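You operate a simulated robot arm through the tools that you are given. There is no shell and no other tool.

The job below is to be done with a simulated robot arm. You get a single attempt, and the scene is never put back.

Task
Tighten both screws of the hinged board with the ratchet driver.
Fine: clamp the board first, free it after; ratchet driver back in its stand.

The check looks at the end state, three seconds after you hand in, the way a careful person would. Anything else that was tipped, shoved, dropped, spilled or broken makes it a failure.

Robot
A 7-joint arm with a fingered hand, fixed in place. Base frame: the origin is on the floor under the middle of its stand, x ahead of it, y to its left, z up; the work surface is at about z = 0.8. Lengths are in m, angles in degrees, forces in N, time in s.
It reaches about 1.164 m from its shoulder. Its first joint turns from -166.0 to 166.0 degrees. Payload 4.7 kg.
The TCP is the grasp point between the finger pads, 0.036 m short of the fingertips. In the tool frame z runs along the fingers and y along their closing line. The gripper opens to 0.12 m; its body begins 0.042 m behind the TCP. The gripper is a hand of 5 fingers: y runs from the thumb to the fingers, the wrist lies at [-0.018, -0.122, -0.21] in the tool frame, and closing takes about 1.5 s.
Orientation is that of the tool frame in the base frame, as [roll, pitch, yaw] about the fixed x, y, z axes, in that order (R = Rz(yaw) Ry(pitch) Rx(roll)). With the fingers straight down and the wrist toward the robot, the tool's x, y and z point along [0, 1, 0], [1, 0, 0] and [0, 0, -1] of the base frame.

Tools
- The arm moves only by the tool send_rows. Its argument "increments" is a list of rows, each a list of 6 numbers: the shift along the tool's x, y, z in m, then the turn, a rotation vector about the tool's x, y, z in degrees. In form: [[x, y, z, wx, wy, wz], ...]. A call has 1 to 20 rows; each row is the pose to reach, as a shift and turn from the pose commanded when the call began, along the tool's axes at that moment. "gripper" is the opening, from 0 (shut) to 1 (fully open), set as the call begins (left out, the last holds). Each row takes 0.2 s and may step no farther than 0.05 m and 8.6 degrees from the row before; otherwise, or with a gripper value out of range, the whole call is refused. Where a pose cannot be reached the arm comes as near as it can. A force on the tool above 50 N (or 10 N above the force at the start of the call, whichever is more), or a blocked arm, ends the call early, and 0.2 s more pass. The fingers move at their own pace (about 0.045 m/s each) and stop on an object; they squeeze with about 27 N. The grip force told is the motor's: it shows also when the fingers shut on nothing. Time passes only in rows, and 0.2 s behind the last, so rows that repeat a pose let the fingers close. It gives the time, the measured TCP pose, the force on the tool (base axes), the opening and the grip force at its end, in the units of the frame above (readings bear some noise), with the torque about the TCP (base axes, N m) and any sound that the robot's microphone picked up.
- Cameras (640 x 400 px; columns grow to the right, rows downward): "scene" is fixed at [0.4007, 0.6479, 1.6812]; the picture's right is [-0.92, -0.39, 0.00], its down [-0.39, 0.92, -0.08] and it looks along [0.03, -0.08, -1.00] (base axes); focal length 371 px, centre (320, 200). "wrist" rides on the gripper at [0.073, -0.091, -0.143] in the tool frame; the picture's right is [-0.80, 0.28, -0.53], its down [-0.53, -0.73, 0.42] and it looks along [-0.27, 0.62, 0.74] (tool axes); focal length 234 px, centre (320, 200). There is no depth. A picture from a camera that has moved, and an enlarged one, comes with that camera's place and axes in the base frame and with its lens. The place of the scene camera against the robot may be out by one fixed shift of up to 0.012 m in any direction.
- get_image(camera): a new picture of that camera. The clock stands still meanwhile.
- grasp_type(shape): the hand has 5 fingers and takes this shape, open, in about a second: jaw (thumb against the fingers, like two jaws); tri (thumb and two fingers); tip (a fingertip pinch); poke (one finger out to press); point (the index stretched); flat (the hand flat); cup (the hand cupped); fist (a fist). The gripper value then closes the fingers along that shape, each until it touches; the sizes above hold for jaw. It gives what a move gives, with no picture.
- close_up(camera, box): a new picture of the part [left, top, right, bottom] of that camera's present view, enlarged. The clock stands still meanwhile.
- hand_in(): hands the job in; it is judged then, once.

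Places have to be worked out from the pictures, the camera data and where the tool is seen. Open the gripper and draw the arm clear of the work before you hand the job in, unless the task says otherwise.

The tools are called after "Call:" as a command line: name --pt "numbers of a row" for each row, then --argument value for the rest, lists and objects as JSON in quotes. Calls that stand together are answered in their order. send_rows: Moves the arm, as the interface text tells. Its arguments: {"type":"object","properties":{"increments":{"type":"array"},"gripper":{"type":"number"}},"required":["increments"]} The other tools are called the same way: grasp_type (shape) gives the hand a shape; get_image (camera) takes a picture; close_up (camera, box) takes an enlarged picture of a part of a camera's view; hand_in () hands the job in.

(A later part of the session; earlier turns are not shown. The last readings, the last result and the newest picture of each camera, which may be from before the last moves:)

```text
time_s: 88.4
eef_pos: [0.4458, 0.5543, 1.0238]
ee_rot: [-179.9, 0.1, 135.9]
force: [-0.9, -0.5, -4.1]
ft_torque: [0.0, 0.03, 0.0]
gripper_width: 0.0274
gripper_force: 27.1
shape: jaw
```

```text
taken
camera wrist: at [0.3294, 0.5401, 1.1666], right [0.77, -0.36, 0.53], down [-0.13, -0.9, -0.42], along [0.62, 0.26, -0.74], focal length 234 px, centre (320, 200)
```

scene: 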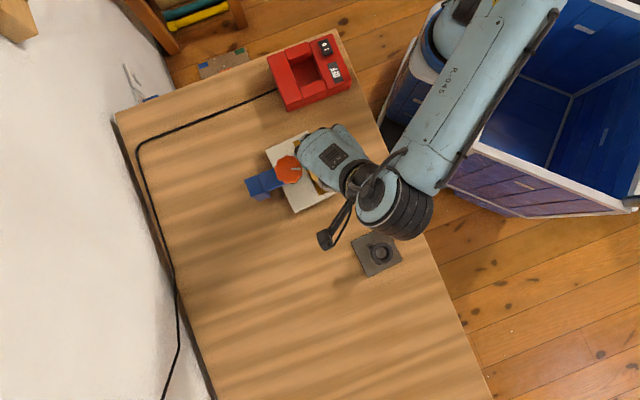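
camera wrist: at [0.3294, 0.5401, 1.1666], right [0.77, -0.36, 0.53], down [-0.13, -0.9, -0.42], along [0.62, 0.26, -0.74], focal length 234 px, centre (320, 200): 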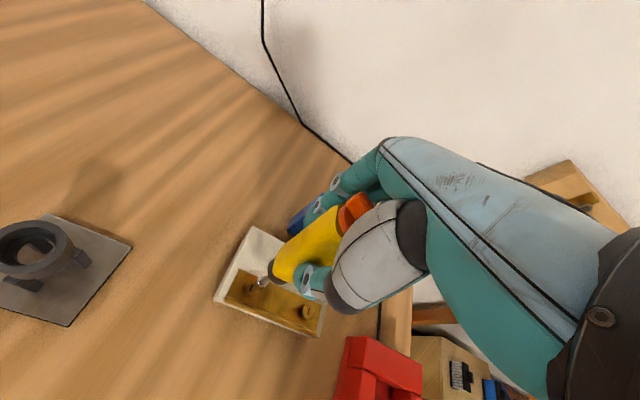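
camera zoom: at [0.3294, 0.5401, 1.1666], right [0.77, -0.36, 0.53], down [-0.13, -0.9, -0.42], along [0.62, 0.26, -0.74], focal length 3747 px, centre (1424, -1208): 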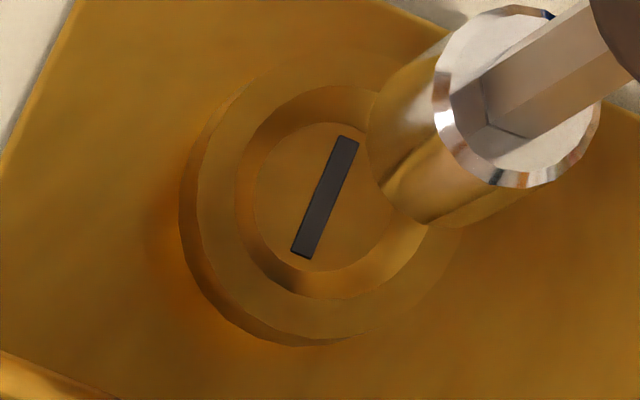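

B's head now lies flat on the hinge leaf with no dark gap, and its slot has come round half a turn – it looks fully driven. I now go to screw A: rise high enough to clear the knob, move across, and turn to ψ≈126°.

Call:
send_rows --pt "0 0 -0.035 0 0 0" --pt "0 0 -0.076 0 0 0" --pt "-0.0081 -0.0004 -0.076 0 0 -8" --pt "-0.0162 -0.0008 -0.076 0 0 -16" --pt "-0.0243 -0.0013 -0.076 0 0 -24" --pt "-0.0324 -0.0017 -0.076 0 0 -32" --pt "-0.0405 -0.0021 -0.076 0 0 -40" --pt "-0.0486 -0.0025 -0.076 0 0 -48" --pt "-0.0567 -0.0029 -0.076 0 0 -56" --pt "-0.0648 -0.0034 -0.076 0 0 -64" --pt "-0.0729 -0.0038 -0.076 0 0 -72" --pt "-0.081 -0.0042 -0.076 0 0 -80" --pt "-0.081 -0.0042 -0.076 0 0 -80"

Call:
get_image --camera "wrist"

Call:
close_up --camera "wrist" --box '[210, 255, 290, 319]'

```text
time_s: 91.2
eef_pos: [0.501, 0.4958, 1.1024]
ee_rot: [180.0, 0.3, -144.0]
force: [0.2, 0.3, -3.1]
ft_torque: [0.0, -0.01, 0.02]
gripper_width: 0.0275
gripper_force: 27.6
shape: jaw
```

```text
taken
camera wrist: at [0.4956, 0.3791, 1.2447], right [0.49, 0.7, 0.53], down [0.86, -0.28, -0.42], along [-0.15, 0.66, -0.74], focal length 234 px, centre (320, 200)
```

wrist: 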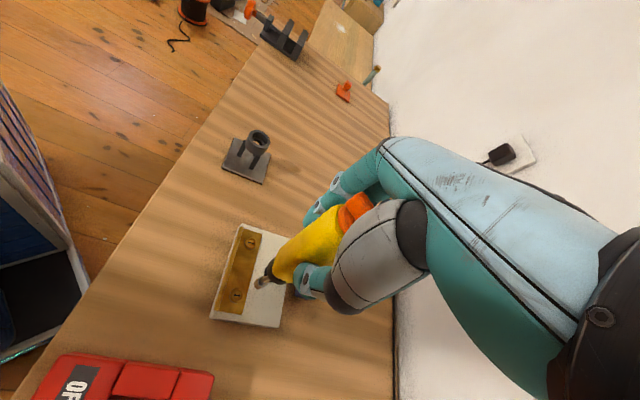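

```text
6.25 times, centred on (250, 287) of wrist
camera zoom: at [0.4956, 0.3791, 1.2447], right [0.49, 0.7, 0.53], down [0.86, -0.28, -0.42], along [-0.15, 0.66, -0.74], focal length 1464 px, centre (758, -344)
```

zoom: 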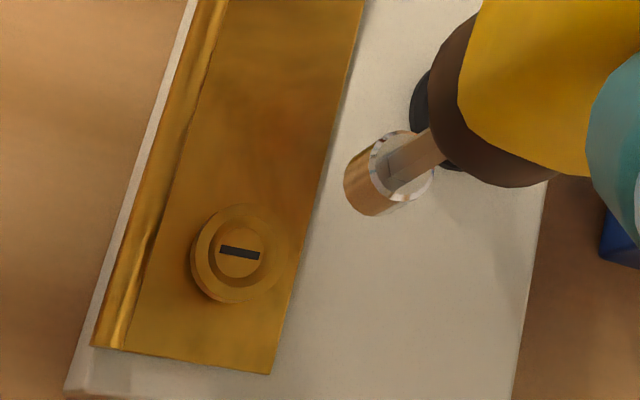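

Over A the predicted landing is within about 1.3 mm. I correct that and lower to about 10 mm above the cup.

Call:
send_rows --pt "-0.0005 -0.0003 0.03 0 0 0" --pt "-0.001 -0.0007 0.06 0 0 0" --pt "-0.001 -0.0007 0.08 0 0 0" --pt "-0.001 -0.0007 0.092 0 0 0" --pt "-0.001 -0.0007 0.092 0 0 0"

Call:
close_up --camera "wrist" --box '[240, 267, 280, 299]'

```text
time_s: 92.4
eef_pos: [0.5025, 0.4966, 1.0114]
ee_rot: [-180.0, 0.2, -144.1]
force: [1.3, -0.2, -3.7]
ft_torque: [0.0, 0.01, 0.0]
gripper_width: 0.0273
gripper_force: 26.5
shape: jaw
```

```text
12.50 times, centred on (260, 283) of wrist
camera zoom: at [0.4964, 0.3801, 1.1531], right [0.49, 0.7, 0.53], down [0.86, -0.28, -0.42], along [-0.15, 0.66, -0.74], focal length 2927 px, centre (1070, -838)
```

zoom: 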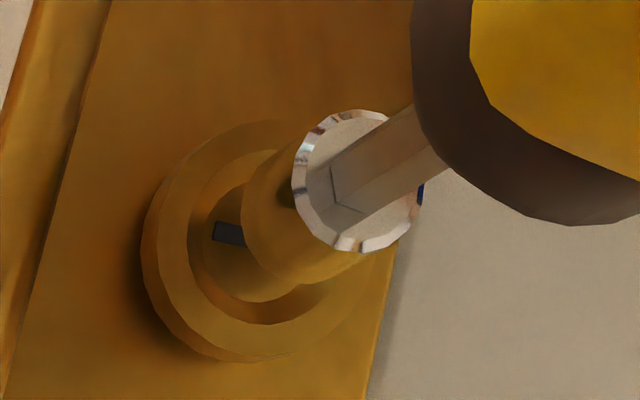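

Aligned to within ~0.7 mm over A. I lower into the cup until contact.

Call:
send_rows --pt "-0.0003 -0.0006 0.004 0 0 0" --pt "-0.0003 -0.0006 0.008 0 0 0" --pt "-0.0003 -0.0006 0.011 0 0 0" --pt "-0.0003 -0.0006 0.0135 0 0 0"

Call:
close_up --camera "wrist" --box '[240, 267, 280, 299]'

```text
time_s: 93.4
eef_pos: [0.5026, 0.4946, 0.9993]
ee_rot: [179.9, 0.3, -144.1]
force: [0.0, 0.5, 4.3]
ft_torque: [0.02, 0.06, -0.03]
gripper_width: 0.0278
gripper_force: 27.2
shape: jaw
```

```text
12.50 times, centred on (260, 283) of wrist
camera zoom: at [0.4969, 0.3786, 1.142], right [0.49, 0.7, 0.53], down [0.86, -0.28, -0.42], along [-0.15, 0.66, -0.74], focal length 2927 px, centre (1070, -838)
```

zoom: 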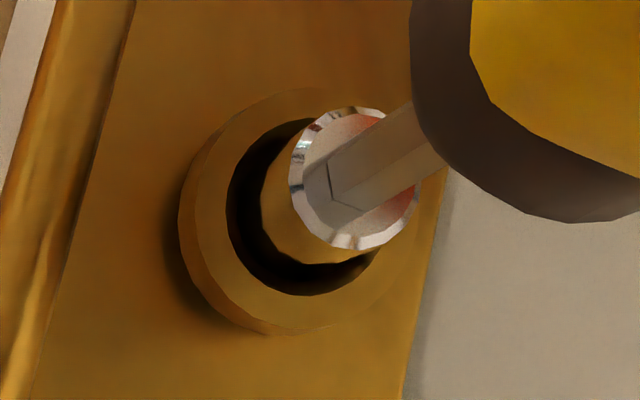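

Contact with A at z ≈ 0.9995, about 4 mm higher than B's present level. I add 1 mm of push and turn clockwise 32° about the tip.

Call:
send_rows --pt "0 0 0.001 0 0 0" --pt "-0.001 0.0 0.0015 0 0 8" --pt "-0.002 -0.0001 0.0015 0 0 16" --pt "-0.003 -0.0003 0.0015 0 0 24" --pt "-0.004 -0.0007 0.0015 0 0 32"

Call:
close_up --camera "wrist" --box '[240, 267, 280, 299]'

```text
time_s: 94.6
eef_pos: [0.5066, 0.4986, 0.9967]
ee_rot: [179.8, 0.4, -176.1]
force: [0.0, 2.1, 21.4]
ft_torque: [0.02, 0.0, 0.06]
gripper_width: 0.0287
gripper_force: 26.9
shape: jaw
```

```text
12.50 times, centred on (260, 283) of wrist
camera zoom: at [0.4397, 0.4013, 1.1398], right [0.78, 0.33, 0.53], down [0.58, -0.69, -0.43], along [0.23, 0.64, -0.73], focal length 2927 px, centre (1070, -838)
```

zoom: 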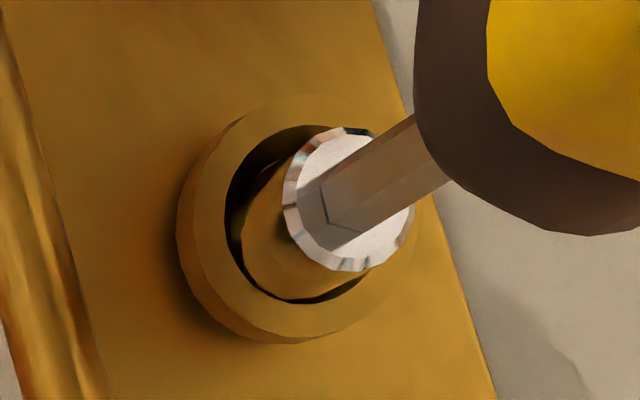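

Net push ~24 N. Continue 40° at constant height to see whether the force falls (screw sinking).

Call:
send_rows --pt "-0.001 0.0002 0 0 0 8" --pt "-0.002 0.0003 0 0 0 16" --pt "-0.003 0.0002 0 0 0 24" --pt "-0.004 0 0 0 0 32" --pt "-0.0049 -0.0005 0 0 0 40"

Call:
close_up --camera "wrist" --box '[240, 267, 280, 299]'

```text
time_s: 95.8
eef_pos: [0.5118, 0.4974, 0.9967]
ee_rot: [179.7, 0.1, 143.9]
force: [0.8, 0.7, 19.5]
ft_torque: [0.0, -0.07, 0.07]
gripper_width: 0.029
gripper_force: 26.7
shape: jaw
```

```text
12.50 times, centred on (260, 283) of wrist
camera zoom: at [0.3986, 0.466, 1.1393], right [0.81, -0.25, 0.53], down [0.0, -0.9, -0.43], along [0.58, 0.35, -0.73], focal length 2927 px, centre (1070, -838)
```

zoom: 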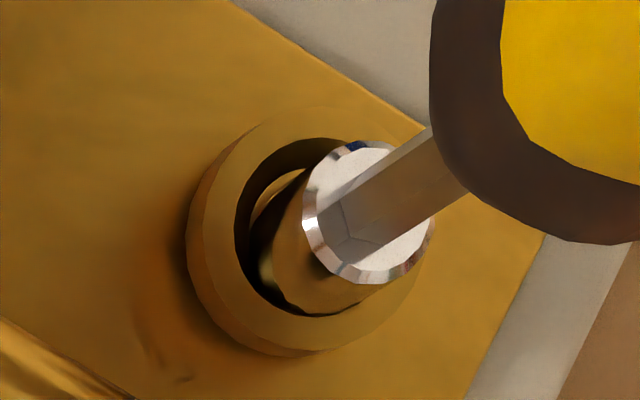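

Little change. I increase the push by ~1.5 mm (toward 30 N) and turn a further 40°.

Call:
send_rows --pt "0.0005 0.0006 0.001 0 0 0" --pt "-0.0005 0.0008 0.0018 0 0 8" --pt "-0.0015 0.0009 0.0018 0 0 16" --pt "-0.0025 0.0008 0.0018 0 0 24" --pt "-0.0035 0.0005 0.0018 0 0 32" --pt "-0.0044 0 0.0018 0 0 40"

Call:
close_up --camera "wrist" --box '[240, 267, 280, 299]'

```text
time_s: 97.2
eef_pos: [0.5155, 0.4955, 0.9958]
ee_rot: [179.7, 0.0, 103.9]
force: [2.9, 1.1, 32.1]
ft_torque: [-0.06, -0.16, 0.09]
gripper_width: 0.03
gripper_force: 27.0
shape: jaw
```

```text
12.50 times, centred on (260, 283) of wrist
camera zoom: at [0.4084, 0.543, 1.1379], right [0.46, -0.72, 0.52], down [-0.58, -0.69, -0.43], along [0.67, -0.11, -0.74], focal length 2927 px, centre (1070, -838)
```

zoom: 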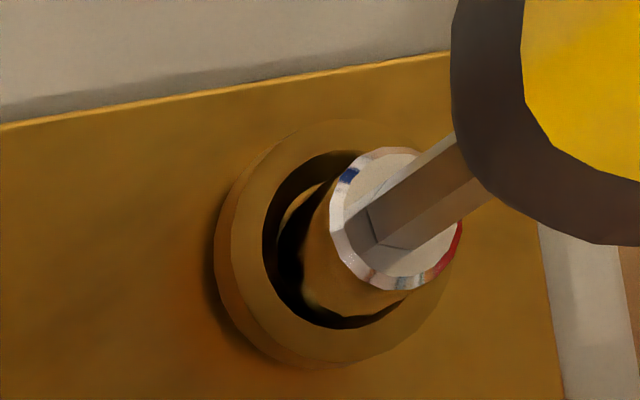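

The driver is being tilted: the hand lags the tip by about 5 mm. I shift the hand (-4, -1.5) mm to straighten it while easing the push.

Call:
send_rows --pt "-0.0015 -0.0005 -0.001 0 0 0" --pt "-0.003 -0.001 -0.001 0 0 0" --pt "-0.0042 -0.0015 -0.001 0 0 0" --pt "-0.0042 -0.0015 -0.001 0 0 0"

Call:
close_up --camera "wrist" --box '[240, 267, 280, 299]'

```text
time_s: 98.2
eef_pos: [0.5145, 0.4907, 0.9946]
ee_rot: [179.8, 0.0, 103.9]
force: [3.2, 1.1, 23.9]
ft_torque: [0.07, -0.27, 0.08]
gripper_width: 0.0299
gripper_force: 27.4
shape: jaw
```

```text
12.50 times, centred on (260, 283) of wrist
camera zoom: at [0.4082, 0.5383, 1.1385], right [0.46, -0.71, 0.52], down [-0.58, -0.69, -0.43], along [0.67, -0.11, -0.74], focal length 2927 px, centre (1070, -838)
```

zoom: 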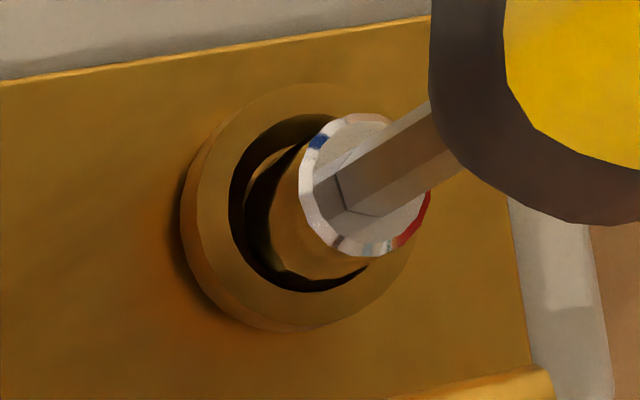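

The driver is straight again. I lift to see whether A's slot has moved so far.

Call:
send_rows --pt "0 0 -0.008 0 0 0" --pt "0 0 -0.02 0 0 0" --pt "0 0 -0.033 0 0 0"

Call:
close_up --camera "wrist" --box '[225, 260, 285, 308]'

```text
time_s: 99.0
eef_pos: [0.5138, 0.4888, 1.0267]
ee_rot: [180.0, 0.0, 103.9]
force: [-0.1, -0.3, -3.7]
ft_torque: [-0.02, 0.03, 0.01]
gripper_width: 0.0276
gripper_force: 27.2
shape: jaw
```

```text
8.33 times, centred on (255, 284) of wrist
camera zoom: at [0.4075, 0.5379, 1.1697], right [0.46, -0.71, 0.53], down [-0.58, -0.69, -0.43], along [0.67, -0.11, -0.74], focal length 1951 px, centre (862, -500)
```

zoom: 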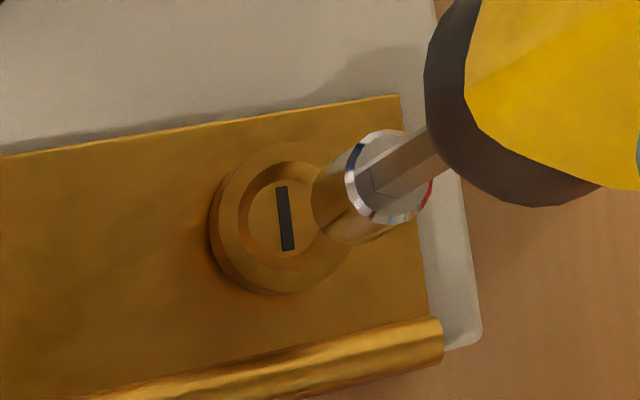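

A's slot has not moved (48°). B caught only when I pushed about 37 N right at ψ≈126° before turning, so I repeat exactly that on A: swing back to ψ≈130°, seat, press firmly there, then turn.

Call:
send_rows --pt "0.0004 -0.0007 0 0 0 -7.73" --pt "0.0008 -0.0015 0 0 0 -15.47" --pt "0.0013 -0.0022 0 0 0 -23.2" --pt "0.0017 -0.0029 0 0 0 -30.93" --pt "0.0021 -0.0037 0 0 0 -38.67" --pt "0.0025 -0.0044 0 0 0 -46.4" --pt "0.0029 -0.0051 0 0 0 -54.13" --pt "0.0034 -0.0059 0 0 0 -61.87" --pt "0.0038 -0.0066 0 0 0 -69.6" --pt "0.0042 -0.0073 0 0 0 -77.33" --pt "0.0046 -0.0081 0 0 0 -85.07" --pt "0.005 -0.0088 0 0 0 -92.8" --pt "0.0055 -0.0095 0 0 0 -100.53" --pt "0.0059 -0.0103 0 0 0 -108.27" --pt "0.0063 -0.011 0 0 0 -116" --pt "0.0063 -0.011 0.01 0 0 -116" --pt "0.0063 -0.011 0.02 0 0 -116" --pt "0.0063 -0.011 0.02 0 0 -116"

Call:
close_up --camera "wrist" --box '[240, 267, 280, 299]'

```text
time_s: 102.8
eef_pos: [0.503, 0.4924, 1.0061]
ee_rot: [180.0, 0.2, -140.1]
force: [-1.2, -0.4, -3.7]
ft_torque: [0.05, 0.01, -0.02]
gripper_width: 0.0274
gripper_force: 27.2
shape: jaw
```

```text
12.50 times, centred on (260, 283) of wrist
camera zoom: at [0.5053, 0.3758, 1.1494], right [0.44, 0.73, 0.53], down [0.88, -0.22, -0.42], along [-0.19, 0.65, -0.74], focal length 2927 px, centre (1070, -838)
```

zoom: 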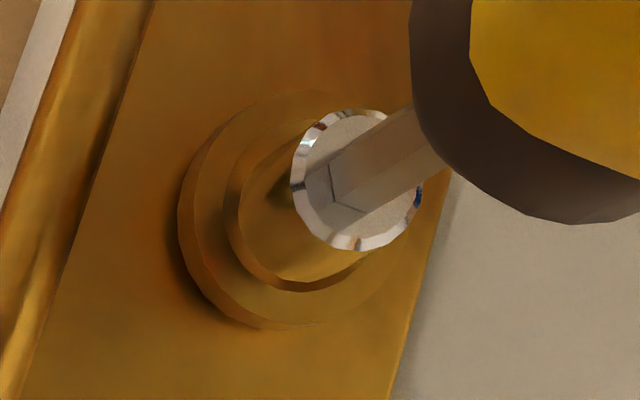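

Only about 1.3 mm off at ψ≈130°. I correct and press down in steps toward ~35 N.

Call:
send_rows --pt "-0.0008 0.0011 0.003 0 0 0" --pt "-0.0008 0.0011 0.006 0 0 0" --pt "-0.0008 0.0011 0.008 0 0 0" --pt "-0.0008 0.0011 0.0095 0 0 0"

Call:
close_up --camera "wrist" --box '[240, 267, 280, 299]'

```text
time_s: 103.8
eef_pos: [0.5027, 0.4948, 1.0003]
ee_rot: [180.0, 0.2, -140.0]
force: [-0.5, -0.2, -3.3]
ft_torque: [0.0, 0.03, -0.01]
gripper_width: 0.0276
gripper_force: 26.9
shape: jaw
```

```text
12.50 times, centred on (260, 283) of wrist
camera zoom: at [0.505, 0.3782, 1.142], right [0.44, 0.73, 0.53], down [0.88, -0.22, -0.42], along [-0.19, 0.65, -0.74], focal length 2927 px, centre (1070, -838)
```

zoom: 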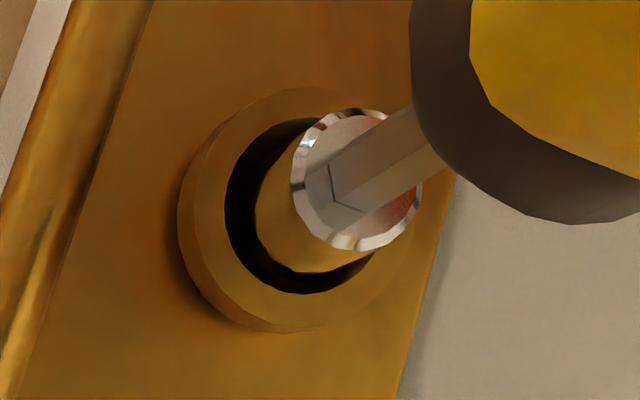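

No contact yet. I continue down.

Call:
send_rows --pt "0 0 0.0015 0 0 0" --pt "0 0 0.003 0 0 0" --pt "0 0 0.004 0 0 0"

Call:
close_up --camera "wrist" --box '[240, 267, 280, 299]'

```text
time_s: 104.6
eef_pos: [0.502, 0.4958, 0.9966]
ee_rot: [179.8, 0.5, -140.2]
force: [-0.3, 1.5, 16.0]
ft_torque: [0.02, 0.05, 0.02]
gripper_width: 0.028
gripper_force: 27.9
shape: jaw
```

```text
12.50 times, centred on (260, 283) of wrist
camera zoom: at [0.5047, 0.3784, 1.1389], right [0.44, 0.73, 0.53], down [0.88, -0.22, -0.42], along [-0.19, 0.65, -0.73], focal length 2927 px, centre (1070, -838)
```

zoom: 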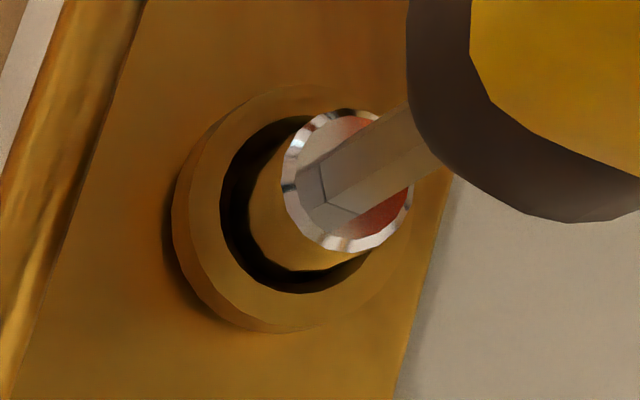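

19 N net. I press about 2 mm further at this heading.

Call:
send_rows --pt "0 0 0.001 0 0 0" --pt "0 0 0.002 0 0 0" --pt "0 0 0.0025 0 0 0"

Call:
close_up --camera "wrist" --box '[240, 267, 280, 299]'

```text
time_s: 105.4
eef_pos: [0.5016, 0.4956, 0.9952]
ee_rot: [179.9, 0.4, -140.0]
force: [-1.4, 2.5, 39.8]
ft_torque: [0.14, 0.07, -0.03]
gripper_width: 0.0297
gripper_force: 26.6
shape: jaw
```

```text
12.50 times, centred on (260, 283) of wrist
camera zoom: at [0.5039, 0.3779, 1.1373], right [0.44, 0.73, 0.53], down [0.88, -0.22, -0.42], along [-0.19, 0.65, -0.73], focal length 2927 px, centre (1070, -838)
```

zoom: 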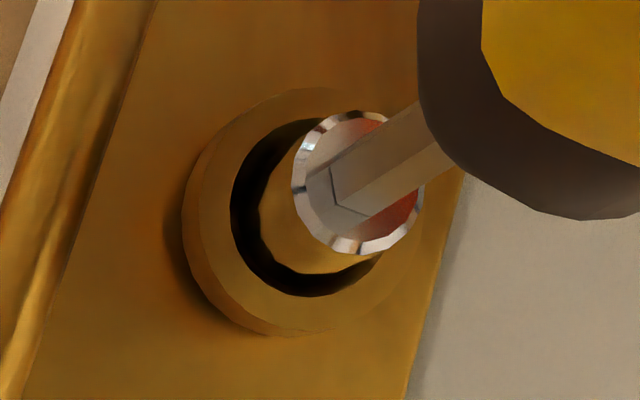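

43 N net at ψ≈130°. I now turn clockwise 24°, easing slightly to stay under the force limit.

Call:
send_rows --pt "-0.001 -0.0001 -0.0005 0 0 8" --pt "-0.0021 -0.0004 -0.0005 0 0 16" --pt "-0.003 -0.0009 -0.0005 0 0 24"

Call:
close_up --camera "wrist" --box '[240, 267, 280, 299]'

```text
time_s: 106.2
eef_pos: [0.5051, 0.4971, 0.9941]
ee_rot: [179.8, 0.3, -164.2]
force: [-1.7, 3.0, 32.8]
ft_torque: [0.25, 0.03, 0.12]
gripper_width: 0.0304
gripper_force: 27.2
shape: jaw
```

```text
12.50 times, centred on (260, 283) of wrist
camera zoom: at [0.4593, 0.3885, 1.1366], right [0.7, 0.48, 0.53], down [0.71, -0.56, -0.42], along [0.09, 0.67, -0.73], focal length 2927 px, centre (1070, -838)
```

zoom: 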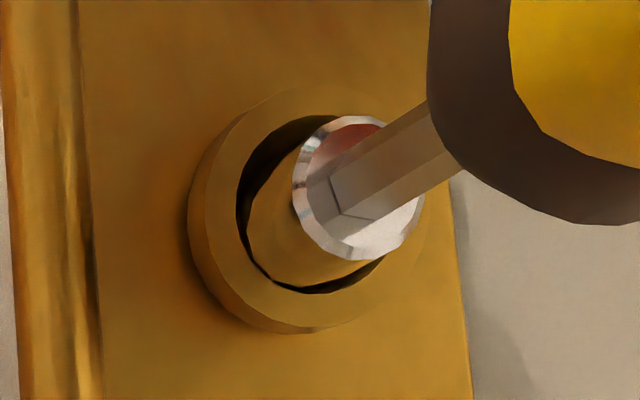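

Torque 0.12 N·m now. I continue clockwise 40°.

Call:
send_rows --pt "-0.001 0.0002 0 0 0 8" --pt "-0.002 0.0002 0 0 0 16" --pt "-0.003 0.0 0 0 0 24" --pt "-0.004 -0.0004 0 0 0 32" --pt "-0.0048 -0.001 0 0 0 40"

Call:
close_up --camera "wrist" --box '[240, 267, 280, 299]'

```text
time_s: 107.4
eef_pos: [0.5106, 0.4958, 0.9945]
ee_rot: [179.8, 0.2, 155.8]
force: [1.7, 1.3, 25.7]
ft_torque: [0.12, -0.11, 0.08]
gripper_width: 0.0302
gripper_force: 26.8
shape: jaw
```

```text
12.50 times, centred on (260, 283) of wrist
camera zoom: at [0.4059, 0.4425, 1.1361], right [0.85, -0.08, 0.53], down [0.19, -0.88, -0.43], along [0.5, 0.46, -0.73], focal length 2927 px, centre (1070, -838)
```

zoom: 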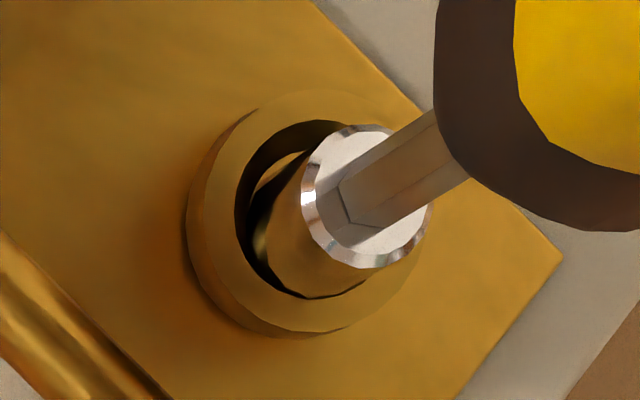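

Force fell 7 N at constant height, which may be sinking. I continue another 40°.

Call:
send_rows --pt "-0.001 0.0 0 0 0 8" --pt "-0.002 -0.0001 0 0 0 16" --pt "-0.003 -0.0004 0 0 0 24" --pt "-0.004 -0.0009 0 0 0 32" --pt "-0.0048 -0.0015 0 0 0 40"

Call:
close_up --camera "wrist" --box '[240, 267, 280, 299]'

```text
time_s: 108.6
eef_pos: [0.5125, 0.4924, 0.9944]
ee_rot: [179.8, 0.0, 115.8]
force: [1.8, 0.0, 17.7]
ft_torque: [0.04, -0.14, 0.04]
gripper_width: 0.0297
gripper_force: 26.9
shape: jaw
```

```text
12.50 times, centred on (260, 283) of wrist
camera zoom: at [0.399, 0.5181, 1.1363], right [0.6, -0.6, 0.53], down [-0.43, -0.8, -0.43], along [0.68, 0.03, -0.74], focal length 2927 px, centre (1070, -838)
```

zoom: 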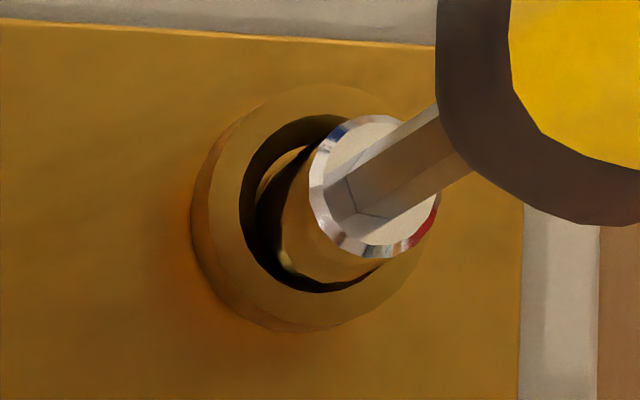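

The shadow under A's head is shrinking and the force keeps falling: A is being driven. I continue 40° with a slight follow-down.

Call:
send_rows --pt "-0.001 -0.0001 0.0003 0 0 8" --pt "-0.002 -0.0003 0.0006 0 0 16" --pt "-0.003 -0.0007 0.0008 0 0 24" --pt "-0.0039 -0.0012 0.0008 0 0 32" --pt "-0.0048 -0.0018 0.0008 0 0 40"

Call:
close_up --camera "wrist" --box '[240, 267, 280, 299]'

```text
time_s: 109.8
eef_pos: [0.5138, 0.4873, 0.9934]
ee_rot: [179.9, -0.2, 75.7]
force: [0.6, -1.2, 17.8]
ft_torque: [-0.04, -0.08, 0.05]
gripper_width: 0.0293
gripper_force: 26.4
shape: jaw
```

```text
12.50 times, centred on (260, 283) of wrist
camera zoom: at [0.4429, 0.5808, 1.1359], right [0.07, -0.85, 0.52], down [-0.84, -0.33, -0.43], along [0.54, -0.41, -0.74], focal length 2927 px, centre (1070, -838)
```

zoom: 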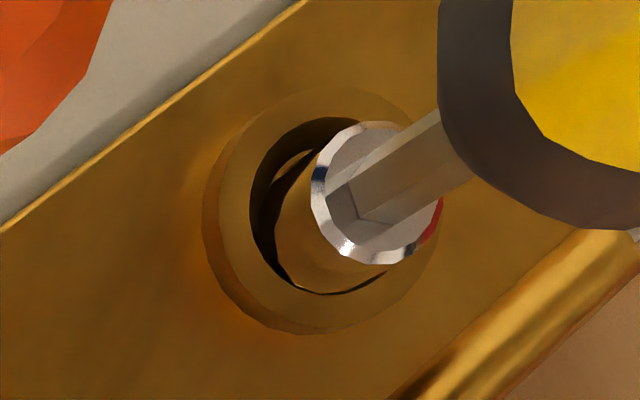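

Still sinking steadily. I go on another 40° clockwise.

Call:
send_rows --pt "-0.001 -0.0001 0.0003 0 0 8" --pt "-0.002 -0.0003 0.0006 0 0 16" --pt "-0.003 -0.0007 0.0008 0 0 24" --pt "-0.0039 -0.0012 0.0008 0 0 32" --pt "-0.0048 -0.0018 0.0008 0 0 40"

Call:
close_up --camera "wrist" --box '[240, 267, 280, 299]'

```text
time_s: 111.0
eef_pos: [0.5112, 0.4846, 0.993]
ee_rot: [-180.0, -0.2, 35.8]
force: [1.1, -1.7, 18.4]
ft_torque: [-0.15, -0.03, 0.06]
gripper_width: 0.0294
gripper_force: 26.7
shape: jaw
```

```text
12.50 times, centred on (260, 283) of wrist
camera zoom: at [0.5163, 0.6002, 1.1356], right [-0.49, -0.7, 0.52], down [-0.86, 0.28, -0.43], along [0.15, -0.66, -0.74], focal length 2927 px, centre (1070, -838)
```

zoom: 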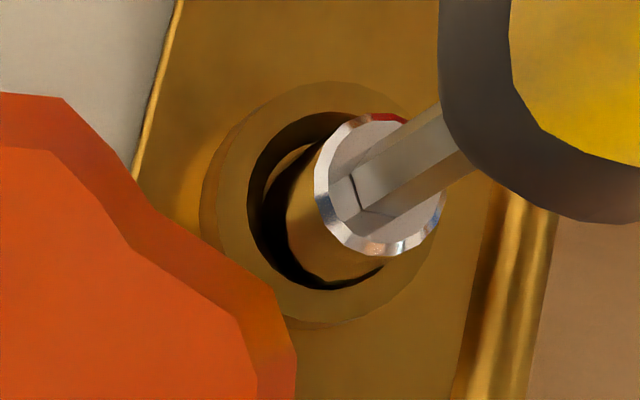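

ψ≈-54° now (184° turned). I take 24° more to make sure it is home and watch the torque.

Call:
send_rows --pt "-0.001 -0.0001 0.0003 0 0 8" --pt "-0.002 -0.0003 0.0005 0 0 16" --pt "-0.003 -0.0007 0.0005 0 0 24"

Call:
close_up --camera "wrist" --box '[240, 267, 280, 299]'

```text
time_s: 111.8
eef_pos: [0.5093, 0.4827, 0.9911]
ee_rot: [-179.9, -0.2, 11.9]
force: [0.5, -3.9, 24.9]
ft_torque: [-0.17, 0.02, 0.12]
gripper_width: 0.0299
gripper_force: 27.1
shape: jaw
```

```text
12.50 times, centred on (260, 283) of wrist
camera zoom: at [0.5607, 0.5857, 1.1354], right [-0.73, -0.44, 0.52], down [-0.67, 0.61, -0.42], along [-0.13, -0.66, -0.74], focal length 2927 px, centre (1070, -838)
```

zoom: 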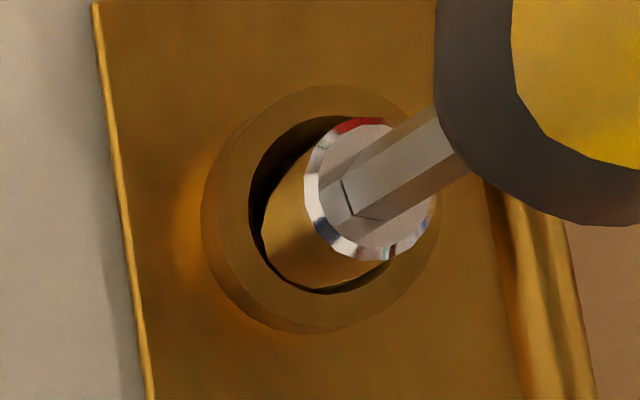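

Force rose with torque 0.12 N·m – no more sinking. I lift off and inspect A's slot and head.

Call:
send_rows --pt "0 0 -0.008 0 0 0" --pt "0 0 -0.02 0 0 0" --pt "0 0 -0.035 0 0 0"

Call:
close_up --camera "wrist" --box '[225, 260, 285, 308]'

```text
time_s: 112.6
eef_pos: [0.51, 0.4826, 1.0244]
ee_rot: [-179.9, -0.1, 12.0]
force: [-0.1, -0.1, -3.8]
ft_torque: [-0.02, -0.01, 0.02]
gripper_width: 0.0279
gripper_force: 26.8
shape: jaw
```

```text
8.33 times, centred on (255, 284) of wrist
camera zoom: at [0.5618, 0.587, 1.1685], right [-0.73, -0.44, 0.52], down [-0.67, 0.61, -0.42], along [-0.13, -0.66, -0.74], focal length 1951 px, centre (862, -500)
```

zoom: 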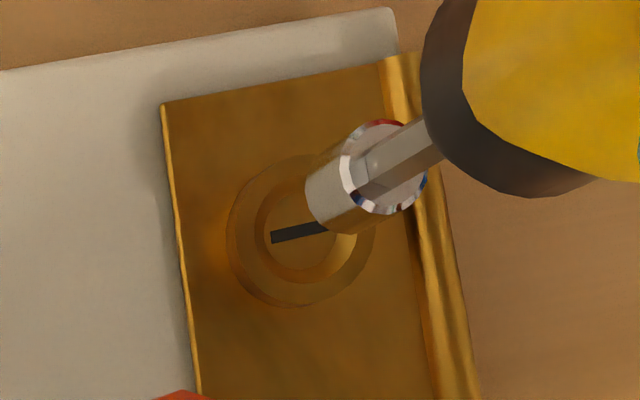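

A's slot has also come round half a turn and its head looks flush. I go to the side-view pose to check both heads together.

Call:
send_rows --pt "0 0 -0.03 0 0 0" --pt "-0.0164 -0.0001 -0.05 0 0 -7.8" --pt "-0.0329 -0.0002 -0.05 0 0 -15.6" --pt "-0.0493 -0.0004 -0.05 0 0 -23.4" --pt "-0.0657 -0.0005 -0.05 0 0 -31.2" --pt "-0.0822 -0.0006 -0.05 0 0 -39" --pt "-0.0986 -0.0007 -0.05 0 0 -46.8" --pt "-0.115 -0.0008 -0.05 0 0 -54.6" --pt "-0.1314 -0.001 -0.04 0 0 -62.4" --pt "-0.1479 -0.0011 -0.03 0 0 -70.2" --pt "-0.1643 -0.0012 -0.027 0 0 -78"

Call:
close_up --camera "wrist" --box '[190, 160, 320, 250]'

Call:
close_up --camera "wrist" --box '[205, 190, 245, 222]'

Call:
close_up --camera "wrist" --box '[250, 180, 290, 212]'

Call:
close_up --camera "scene" --box '[270, 140, 350, 200]'

```text
time_s: 115.0
eef_pos: [0.3477, 0.4504, 1.0528]
ee_rot: [179.9, -0.2, 89.9]
force: [-0.6, 0.4, -3.4]
ft_torque: [0.01, -0.02, -0.03]
gripper_width: 0.0274
gripper_force: 27.0
shape: jaw
```

```text
4.44 times, centred on (255, 205) of wrist
camera zoom: at [0.256, 0.523, 1.1954], right [0.28, -0.8, 0.52], down [-0.73, -0.53, -0.43], along [0.62, -0.26, -0.74], focal length 1041 px, centre (609, 178)
```

zoom: 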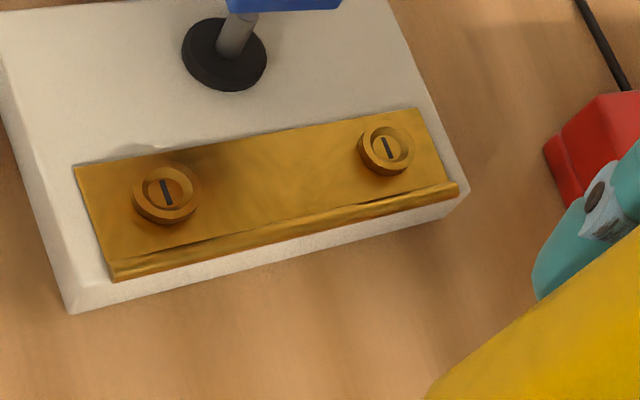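

```text
12.50 times, centred on (225, 206) of wrist
camera zoom: at [0.256, 0.523, 1.1954], right [0.28, -0.8, 0.52], down [-0.73, -0.53, -0.43], along [0.62, -0.26, -0.74], focal length 2927 px, centre (1508, 125)
```

zoom: 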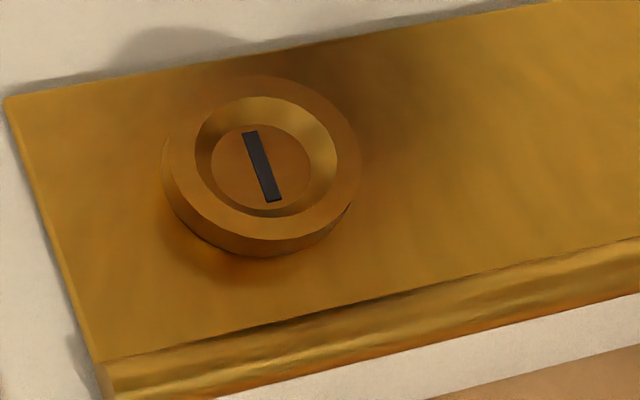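

```text
12.50 times, centred on (270, 196) of wrist
camera zoom: at [0.256, 0.523, 1.1954], right [0.28, -0.8, 0.52], down [-0.73, -0.53, -0.43], along [0.62, -0.26, -0.74], focal length 2927 px, centre (945, 250)
```

zoom: 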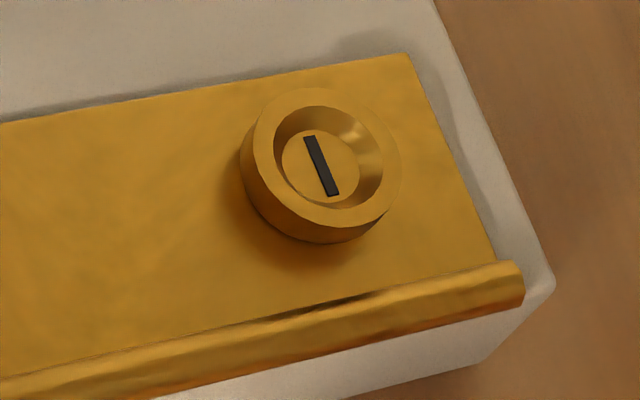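

```text
6.67 times, centred on (310, 170) of scene
camera zoom: at [0.4007, 0.6479, 1.6812], right [-0.92, -0.39, 0.0], down [-0.39, 0.92, -0.08], along [0.03, -0.08, -1.0], focal length 2476 px, centre (387, 400)
```

zoom: 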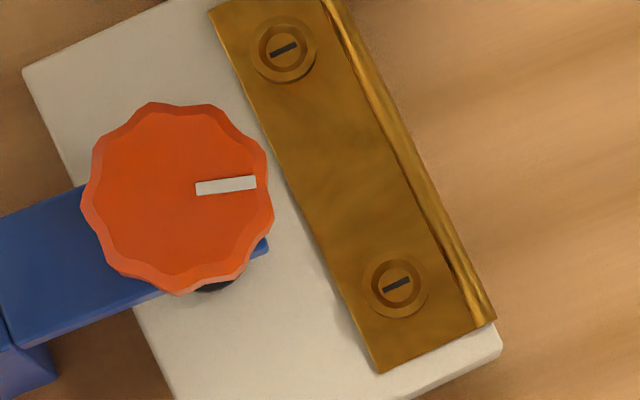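

Both heads are now at the same lower level (about 4 mm down), but I want to be sure they are fully home. I enlarge both heads in the scene view to judge their shadows.

Call:
close_up --camera "scene" --box '[308, 170, 334, 194]'

Call:
close_up --camera "scene" --box '[292, 135, 318, 159]'

Call:
close_up --camera "wrist" --box '[210, 192, 236, 214]'

Call:
close_up --camera "wrist" --box '[260, 182, 286, 204]'

```text
16.00 times, centred on (321, 182) of scene
camera zoom: at [0.4007, 0.6479, 1.6812], right [-0.92, -0.39, 0.0], down [-0.39, 0.92, -0.08], along [0.03, -0.08, -1.0], focal length 5941 px, centre (304, 488)
```

zoom: 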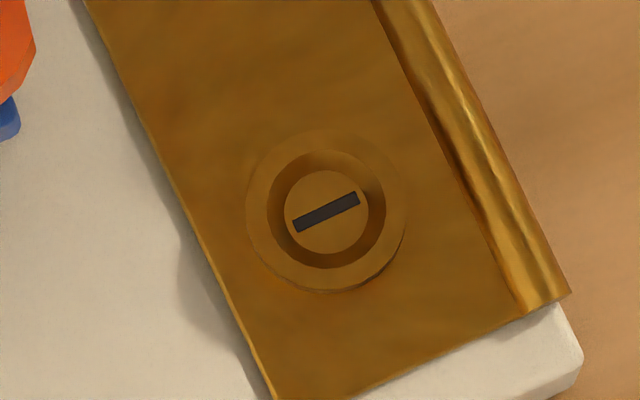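

```text
16.00 times, centred on (305, 147) of scene
camera zoom: at [0.4007, 0.6479, 1.6812], right [-0.92, -0.39, 0.0], down [-0.39, 0.92, -0.08], along [0.03, -0.08, -1.0], focal length 5941 px, centre (560, 1048)
```

zoom: 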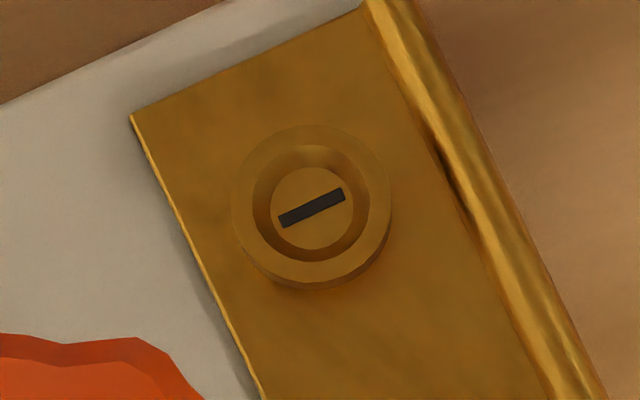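

```text
16.00 times, centred on (223, 203) of wrist
camera zoom: at [0.256, 0.523, 1.1954], right [0.28, -0.8, 0.52], down [-0.73, -0.53, -0.43], along [0.62, -0.26, -0.74], focal length 3747 px, centre (1872, 152)
```

zoom: 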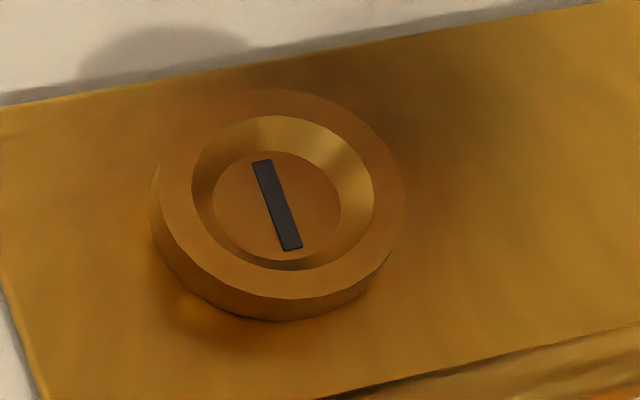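

```text
16.00 times, centred on (273, 193) of wrist
camera zoom: at [0.256, 0.523, 1.1954], right [0.28, -0.8, 0.52], down [-0.73, -0.53, -0.43], along [0.62, -0.26, -0.74], focal length 3747 px, centre (1072, 312)
```

zoom: 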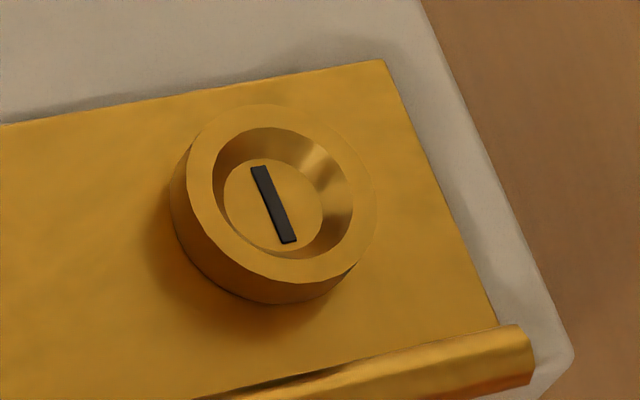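

In the fixed view both slots read the same angle as at the start (46.6° and 47.3° against 47°), i.e. each has turned exactly half a turn and stopped, with heads flat on the leaf – so both are home. Before returning the driver, I check how it sits in the hand.

Call:
close_up --camera "wrist" --box '[240, 267, 280, 299]'

Call:
close_up --camera "wrist" --box '[180, 160, 400, 320]'

```text
12.50 times, centred on (260, 283) of wrist
camera zoom: at [0.256, 0.523, 1.1954], right [0.28, -0.8, 0.52], down [-0.73, -0.53, -0.43], along [0.62, -0.26, -0.74], focal length 2927 px, centre (1070, -838)
```

zoom: 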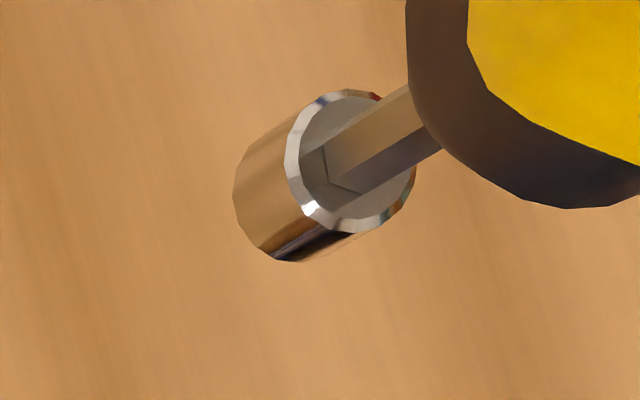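

```text
2.50 times, centred on (290, 240) of wrist
camera zoom: at [0.256, 0.523, 1.1954], right [0.28, -0.8, 0.52], down [-0.73, -0.53, -0.43], along [0.62, -0.26, -0.74], focal length 585 px, centre (395, 100)
```

zoom: 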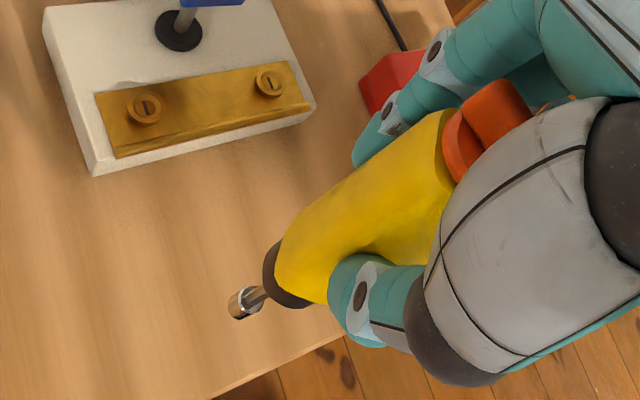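

The driver sits almost exactly as when it was picked up (tip about 1.5 mm different). I raise it and carry it over the stand at the original heading.

Call:
send_rows --pt "0 0 -0.035 0 0 0" --pt "0 0 -0.067 0 0 0" --pt "0.0275 -0.0121 -0.067 0 0 -6.84" --pt "0.0551 -0.0242 -0.067 0 0 -13.69" --pt "0.0826 -0.0363 -0.067 0 0 -20.53" --pt "0.1101 -0.0484 -0.067 0 0 -27.37" --pt "0.1376 -0.0605 -0.067 0 0 -34.21" --pt "0.1652 -0.0726 -0.067 0 0 -41.06" --pt "0.1927 -0.0847 -0.067 0 0 -47.9" --pt "0.1927 -0.0847 -0.067 0 0 -47.9"

Call:
get_image --camera "wrist"

Call:
close_up --camera "wrist" --box '[190, 245, 290, 325]'

```text
time_s: 117.2
eef_pos: [0.2607, 0.6448, 1.1189]
ee_rot: [179.8, 0.0, 137.9]
force: [-0.4, 0.6, -3.7]
ft_torque: [0.0, -0.03, 0.01]
gripper_width: 0.0277
gripper_force: 26.5
shape: jaw
```

```text
taken
camera wrist: at [0.1463, 0.6263, 1.2614], right [0.78, -0.33, 0.53], down [-0.1, -0.9, -0.43], along [0.62, 0.28, -0.74], focal length 234 px, centre (320, 200)
```

wrist: 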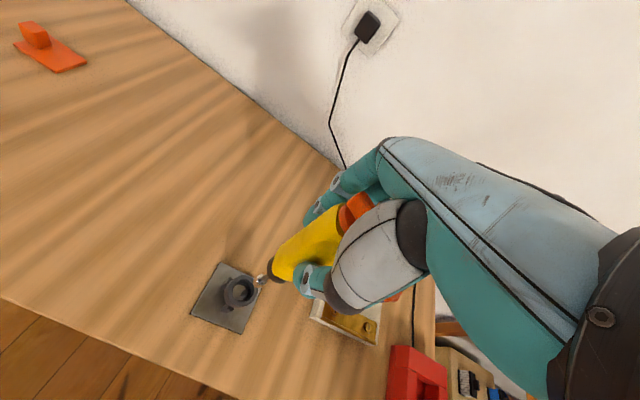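

```text
5.00 times, centred on (240, 285) of wrist
camera zoom: at [0.1463, 0.6263, 1.2614], right [0.78, -0.33, 0.53], down [-0.1, -0.9, -0.43], along [0.62, 0.28, -0.74], focal length 1171 px, centre (720, -225)
```

zoom: 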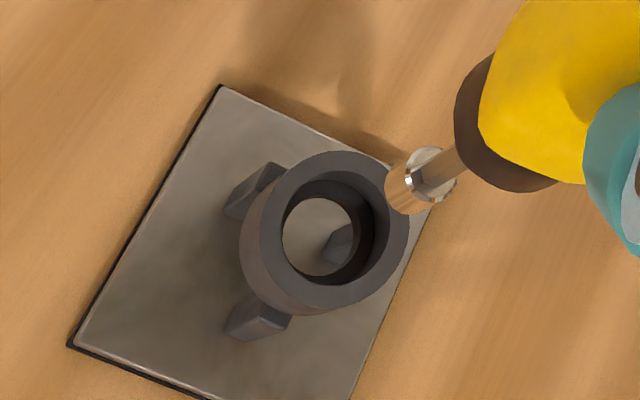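

With the ring's top at z≈0.878, the tip should land within about 2 mm of its centre. I correct by (-1.8, -0.4) mm and lower until the tip is just above the ring, to check.

Call:
send_rows --pt "-0.0009 -0.0002 0.02 0 0 0" --pt "-0.0018 -0.0004 0.04 0 0 0" --pt "-0.0018 -0.0004 0.055 0 0 0" --pt "-0.0018 -0.0004 0.062 0 0 0" --pt "-0.0018 -0.0004 0.062 0 0 0"

Call:
close_up --camera "wrist" --box '[210, 245, 310, 325]'

```text
time_s: 118.4
eef_pos: [0.2634, 0.6437, 1.0565]
ee_rot: [179.8, 0.0, 137.8]
force: [-0.5, -1.1, -3.1]
ft_torque: [-0.01, -0.06, -0.01]
gripper_width: 0.0276
gripper_force: 27.1
shape: jaw
```

```text
5.00 times, centred on (260, 285) of wrist
camera zoom: at [0.1476, 0.6252, 1.1991], right [0.78, -0.33, 0.53], down [-0.1, -0.9, -0.43], along [0.62, 0.28, -0.74], focal length 1171 px, centre (620, -225)
```

zoom: 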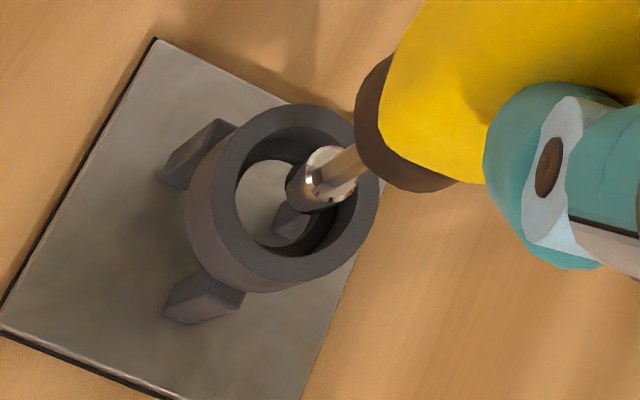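

The tip's landing point coincides with the ring centre. I lower into the stand in gentle steps.

Call:
send_rows --pt "0 0 0.015 0 0 0" --pt "0 0 0.03 0 0 0" --pt "0 0 0.045 0 0 0" --pt "0 0 0.055 0 0 0"

Call:
close_up --camera "wrist" --box '[210, 225, 310, 305]'

```text
time_s: 119.4
eef_pos: [0.2649, 0.6438, 1.0021]
ee_rot: [179.8, 0.0, 137.7]
force: [-0.6, -0.2, -3.7]
ft_torque: [-0.04, -0.05, -0.04]
gripper_width: 0.0277
gripper_force: 26.7
shape: jaw
```

```text
5.00 times, centred on (260, 265) of wrist
camera zoom: at [0.15, 0.6242, 1.1452], right [0.78, -0.33, 0.53], down [-0.1, -0.9, -0.43], along [0.62, 0.28, -0.74], focal length 1171 px, centre (620, -125)
```

zoom: 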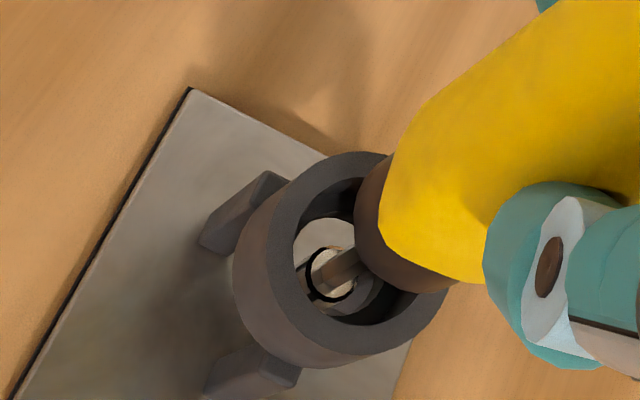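

The nose is inside the ring and the collar is approaching it, well lined up. I lower another 15 mm and look.

Call:
send_rows --pt "0 0 0.005 0 0 0" --pt "0 0 0.01 0 0 0" --pt "0 0 0.015 0 0 0"

Call:
close_up --camera "wrist" --box '[210, 225, 310, 305]'

```text
time_s: 120.2
eef_pos: [0.2642, 0.642, 0.9875]
ee_rot: [179.8, 0.0, 137.8]
force: [0.1, -0.2, -3.9]
ft_torque: [0.0, -0.01, 0.0]
gripper_width: 0.0279
gripper_force: 27.4
shape: jaw
```

```text
5.00 times, centred on (260, 265) of wrist
camera zoom: at [0.1498, 0.6235, 1.1302], right [0.78, -0.33, 0.53], down [-0.1, -0.9, -0.43], along [0.62, 0.28, -0.74], focal length 1171 px, centre (620, -125)
```

zoom: 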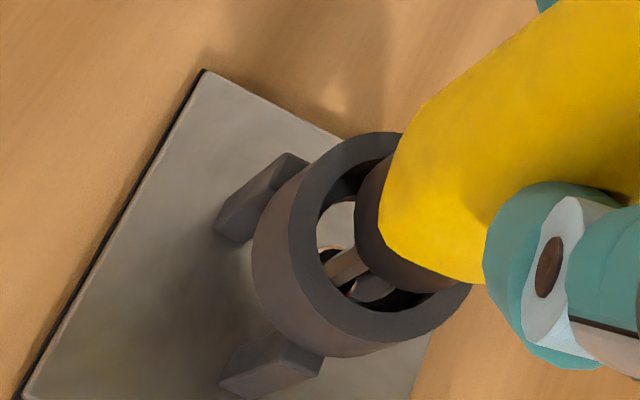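

It lines up; the collar is entering evenly. I lower the last ~17 mm gently, watching the force.

Call:
send_rows --pt "0 0 0.005 0 0 0" --pt "0 0 0.01 0 0 0" --pt "0 0 0.0135 0 0 0"

Call:
close_up --camera "wrist" --box '[210, 225, 310, 305]'

```text
time_s: 121.0
eef_pos: [0.2654, 0.6423, 0.9736]
ee_rot: [179.8, 0.0, 137.8]
force: [-1.1, -0.6, -2.4]
ft_torque: [-0.06, 0.13, 0.0]
gripper_width: 0.0275
gripper_force: 27.6
shape: jaw
```

```text
5.00 times, centred on (260, 265) of wrist
camera zoom: at [0.15, 0.6236, 1.1167], right [0.78, -0.33, 0.53], down [-0.1, -0.9, -0.43], along [0.62, 0.28, -0.74], focal length 1171 px, centre (620, -125)
```

zoom: 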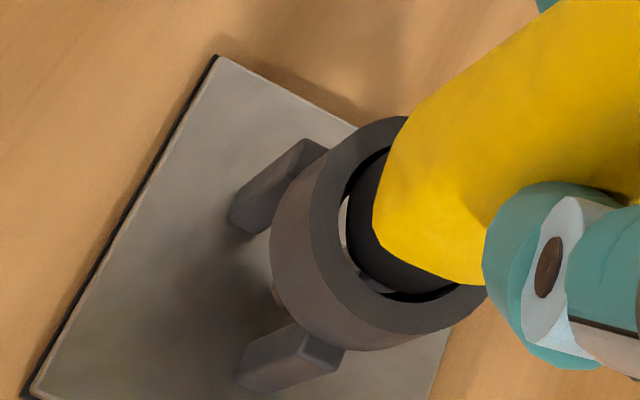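

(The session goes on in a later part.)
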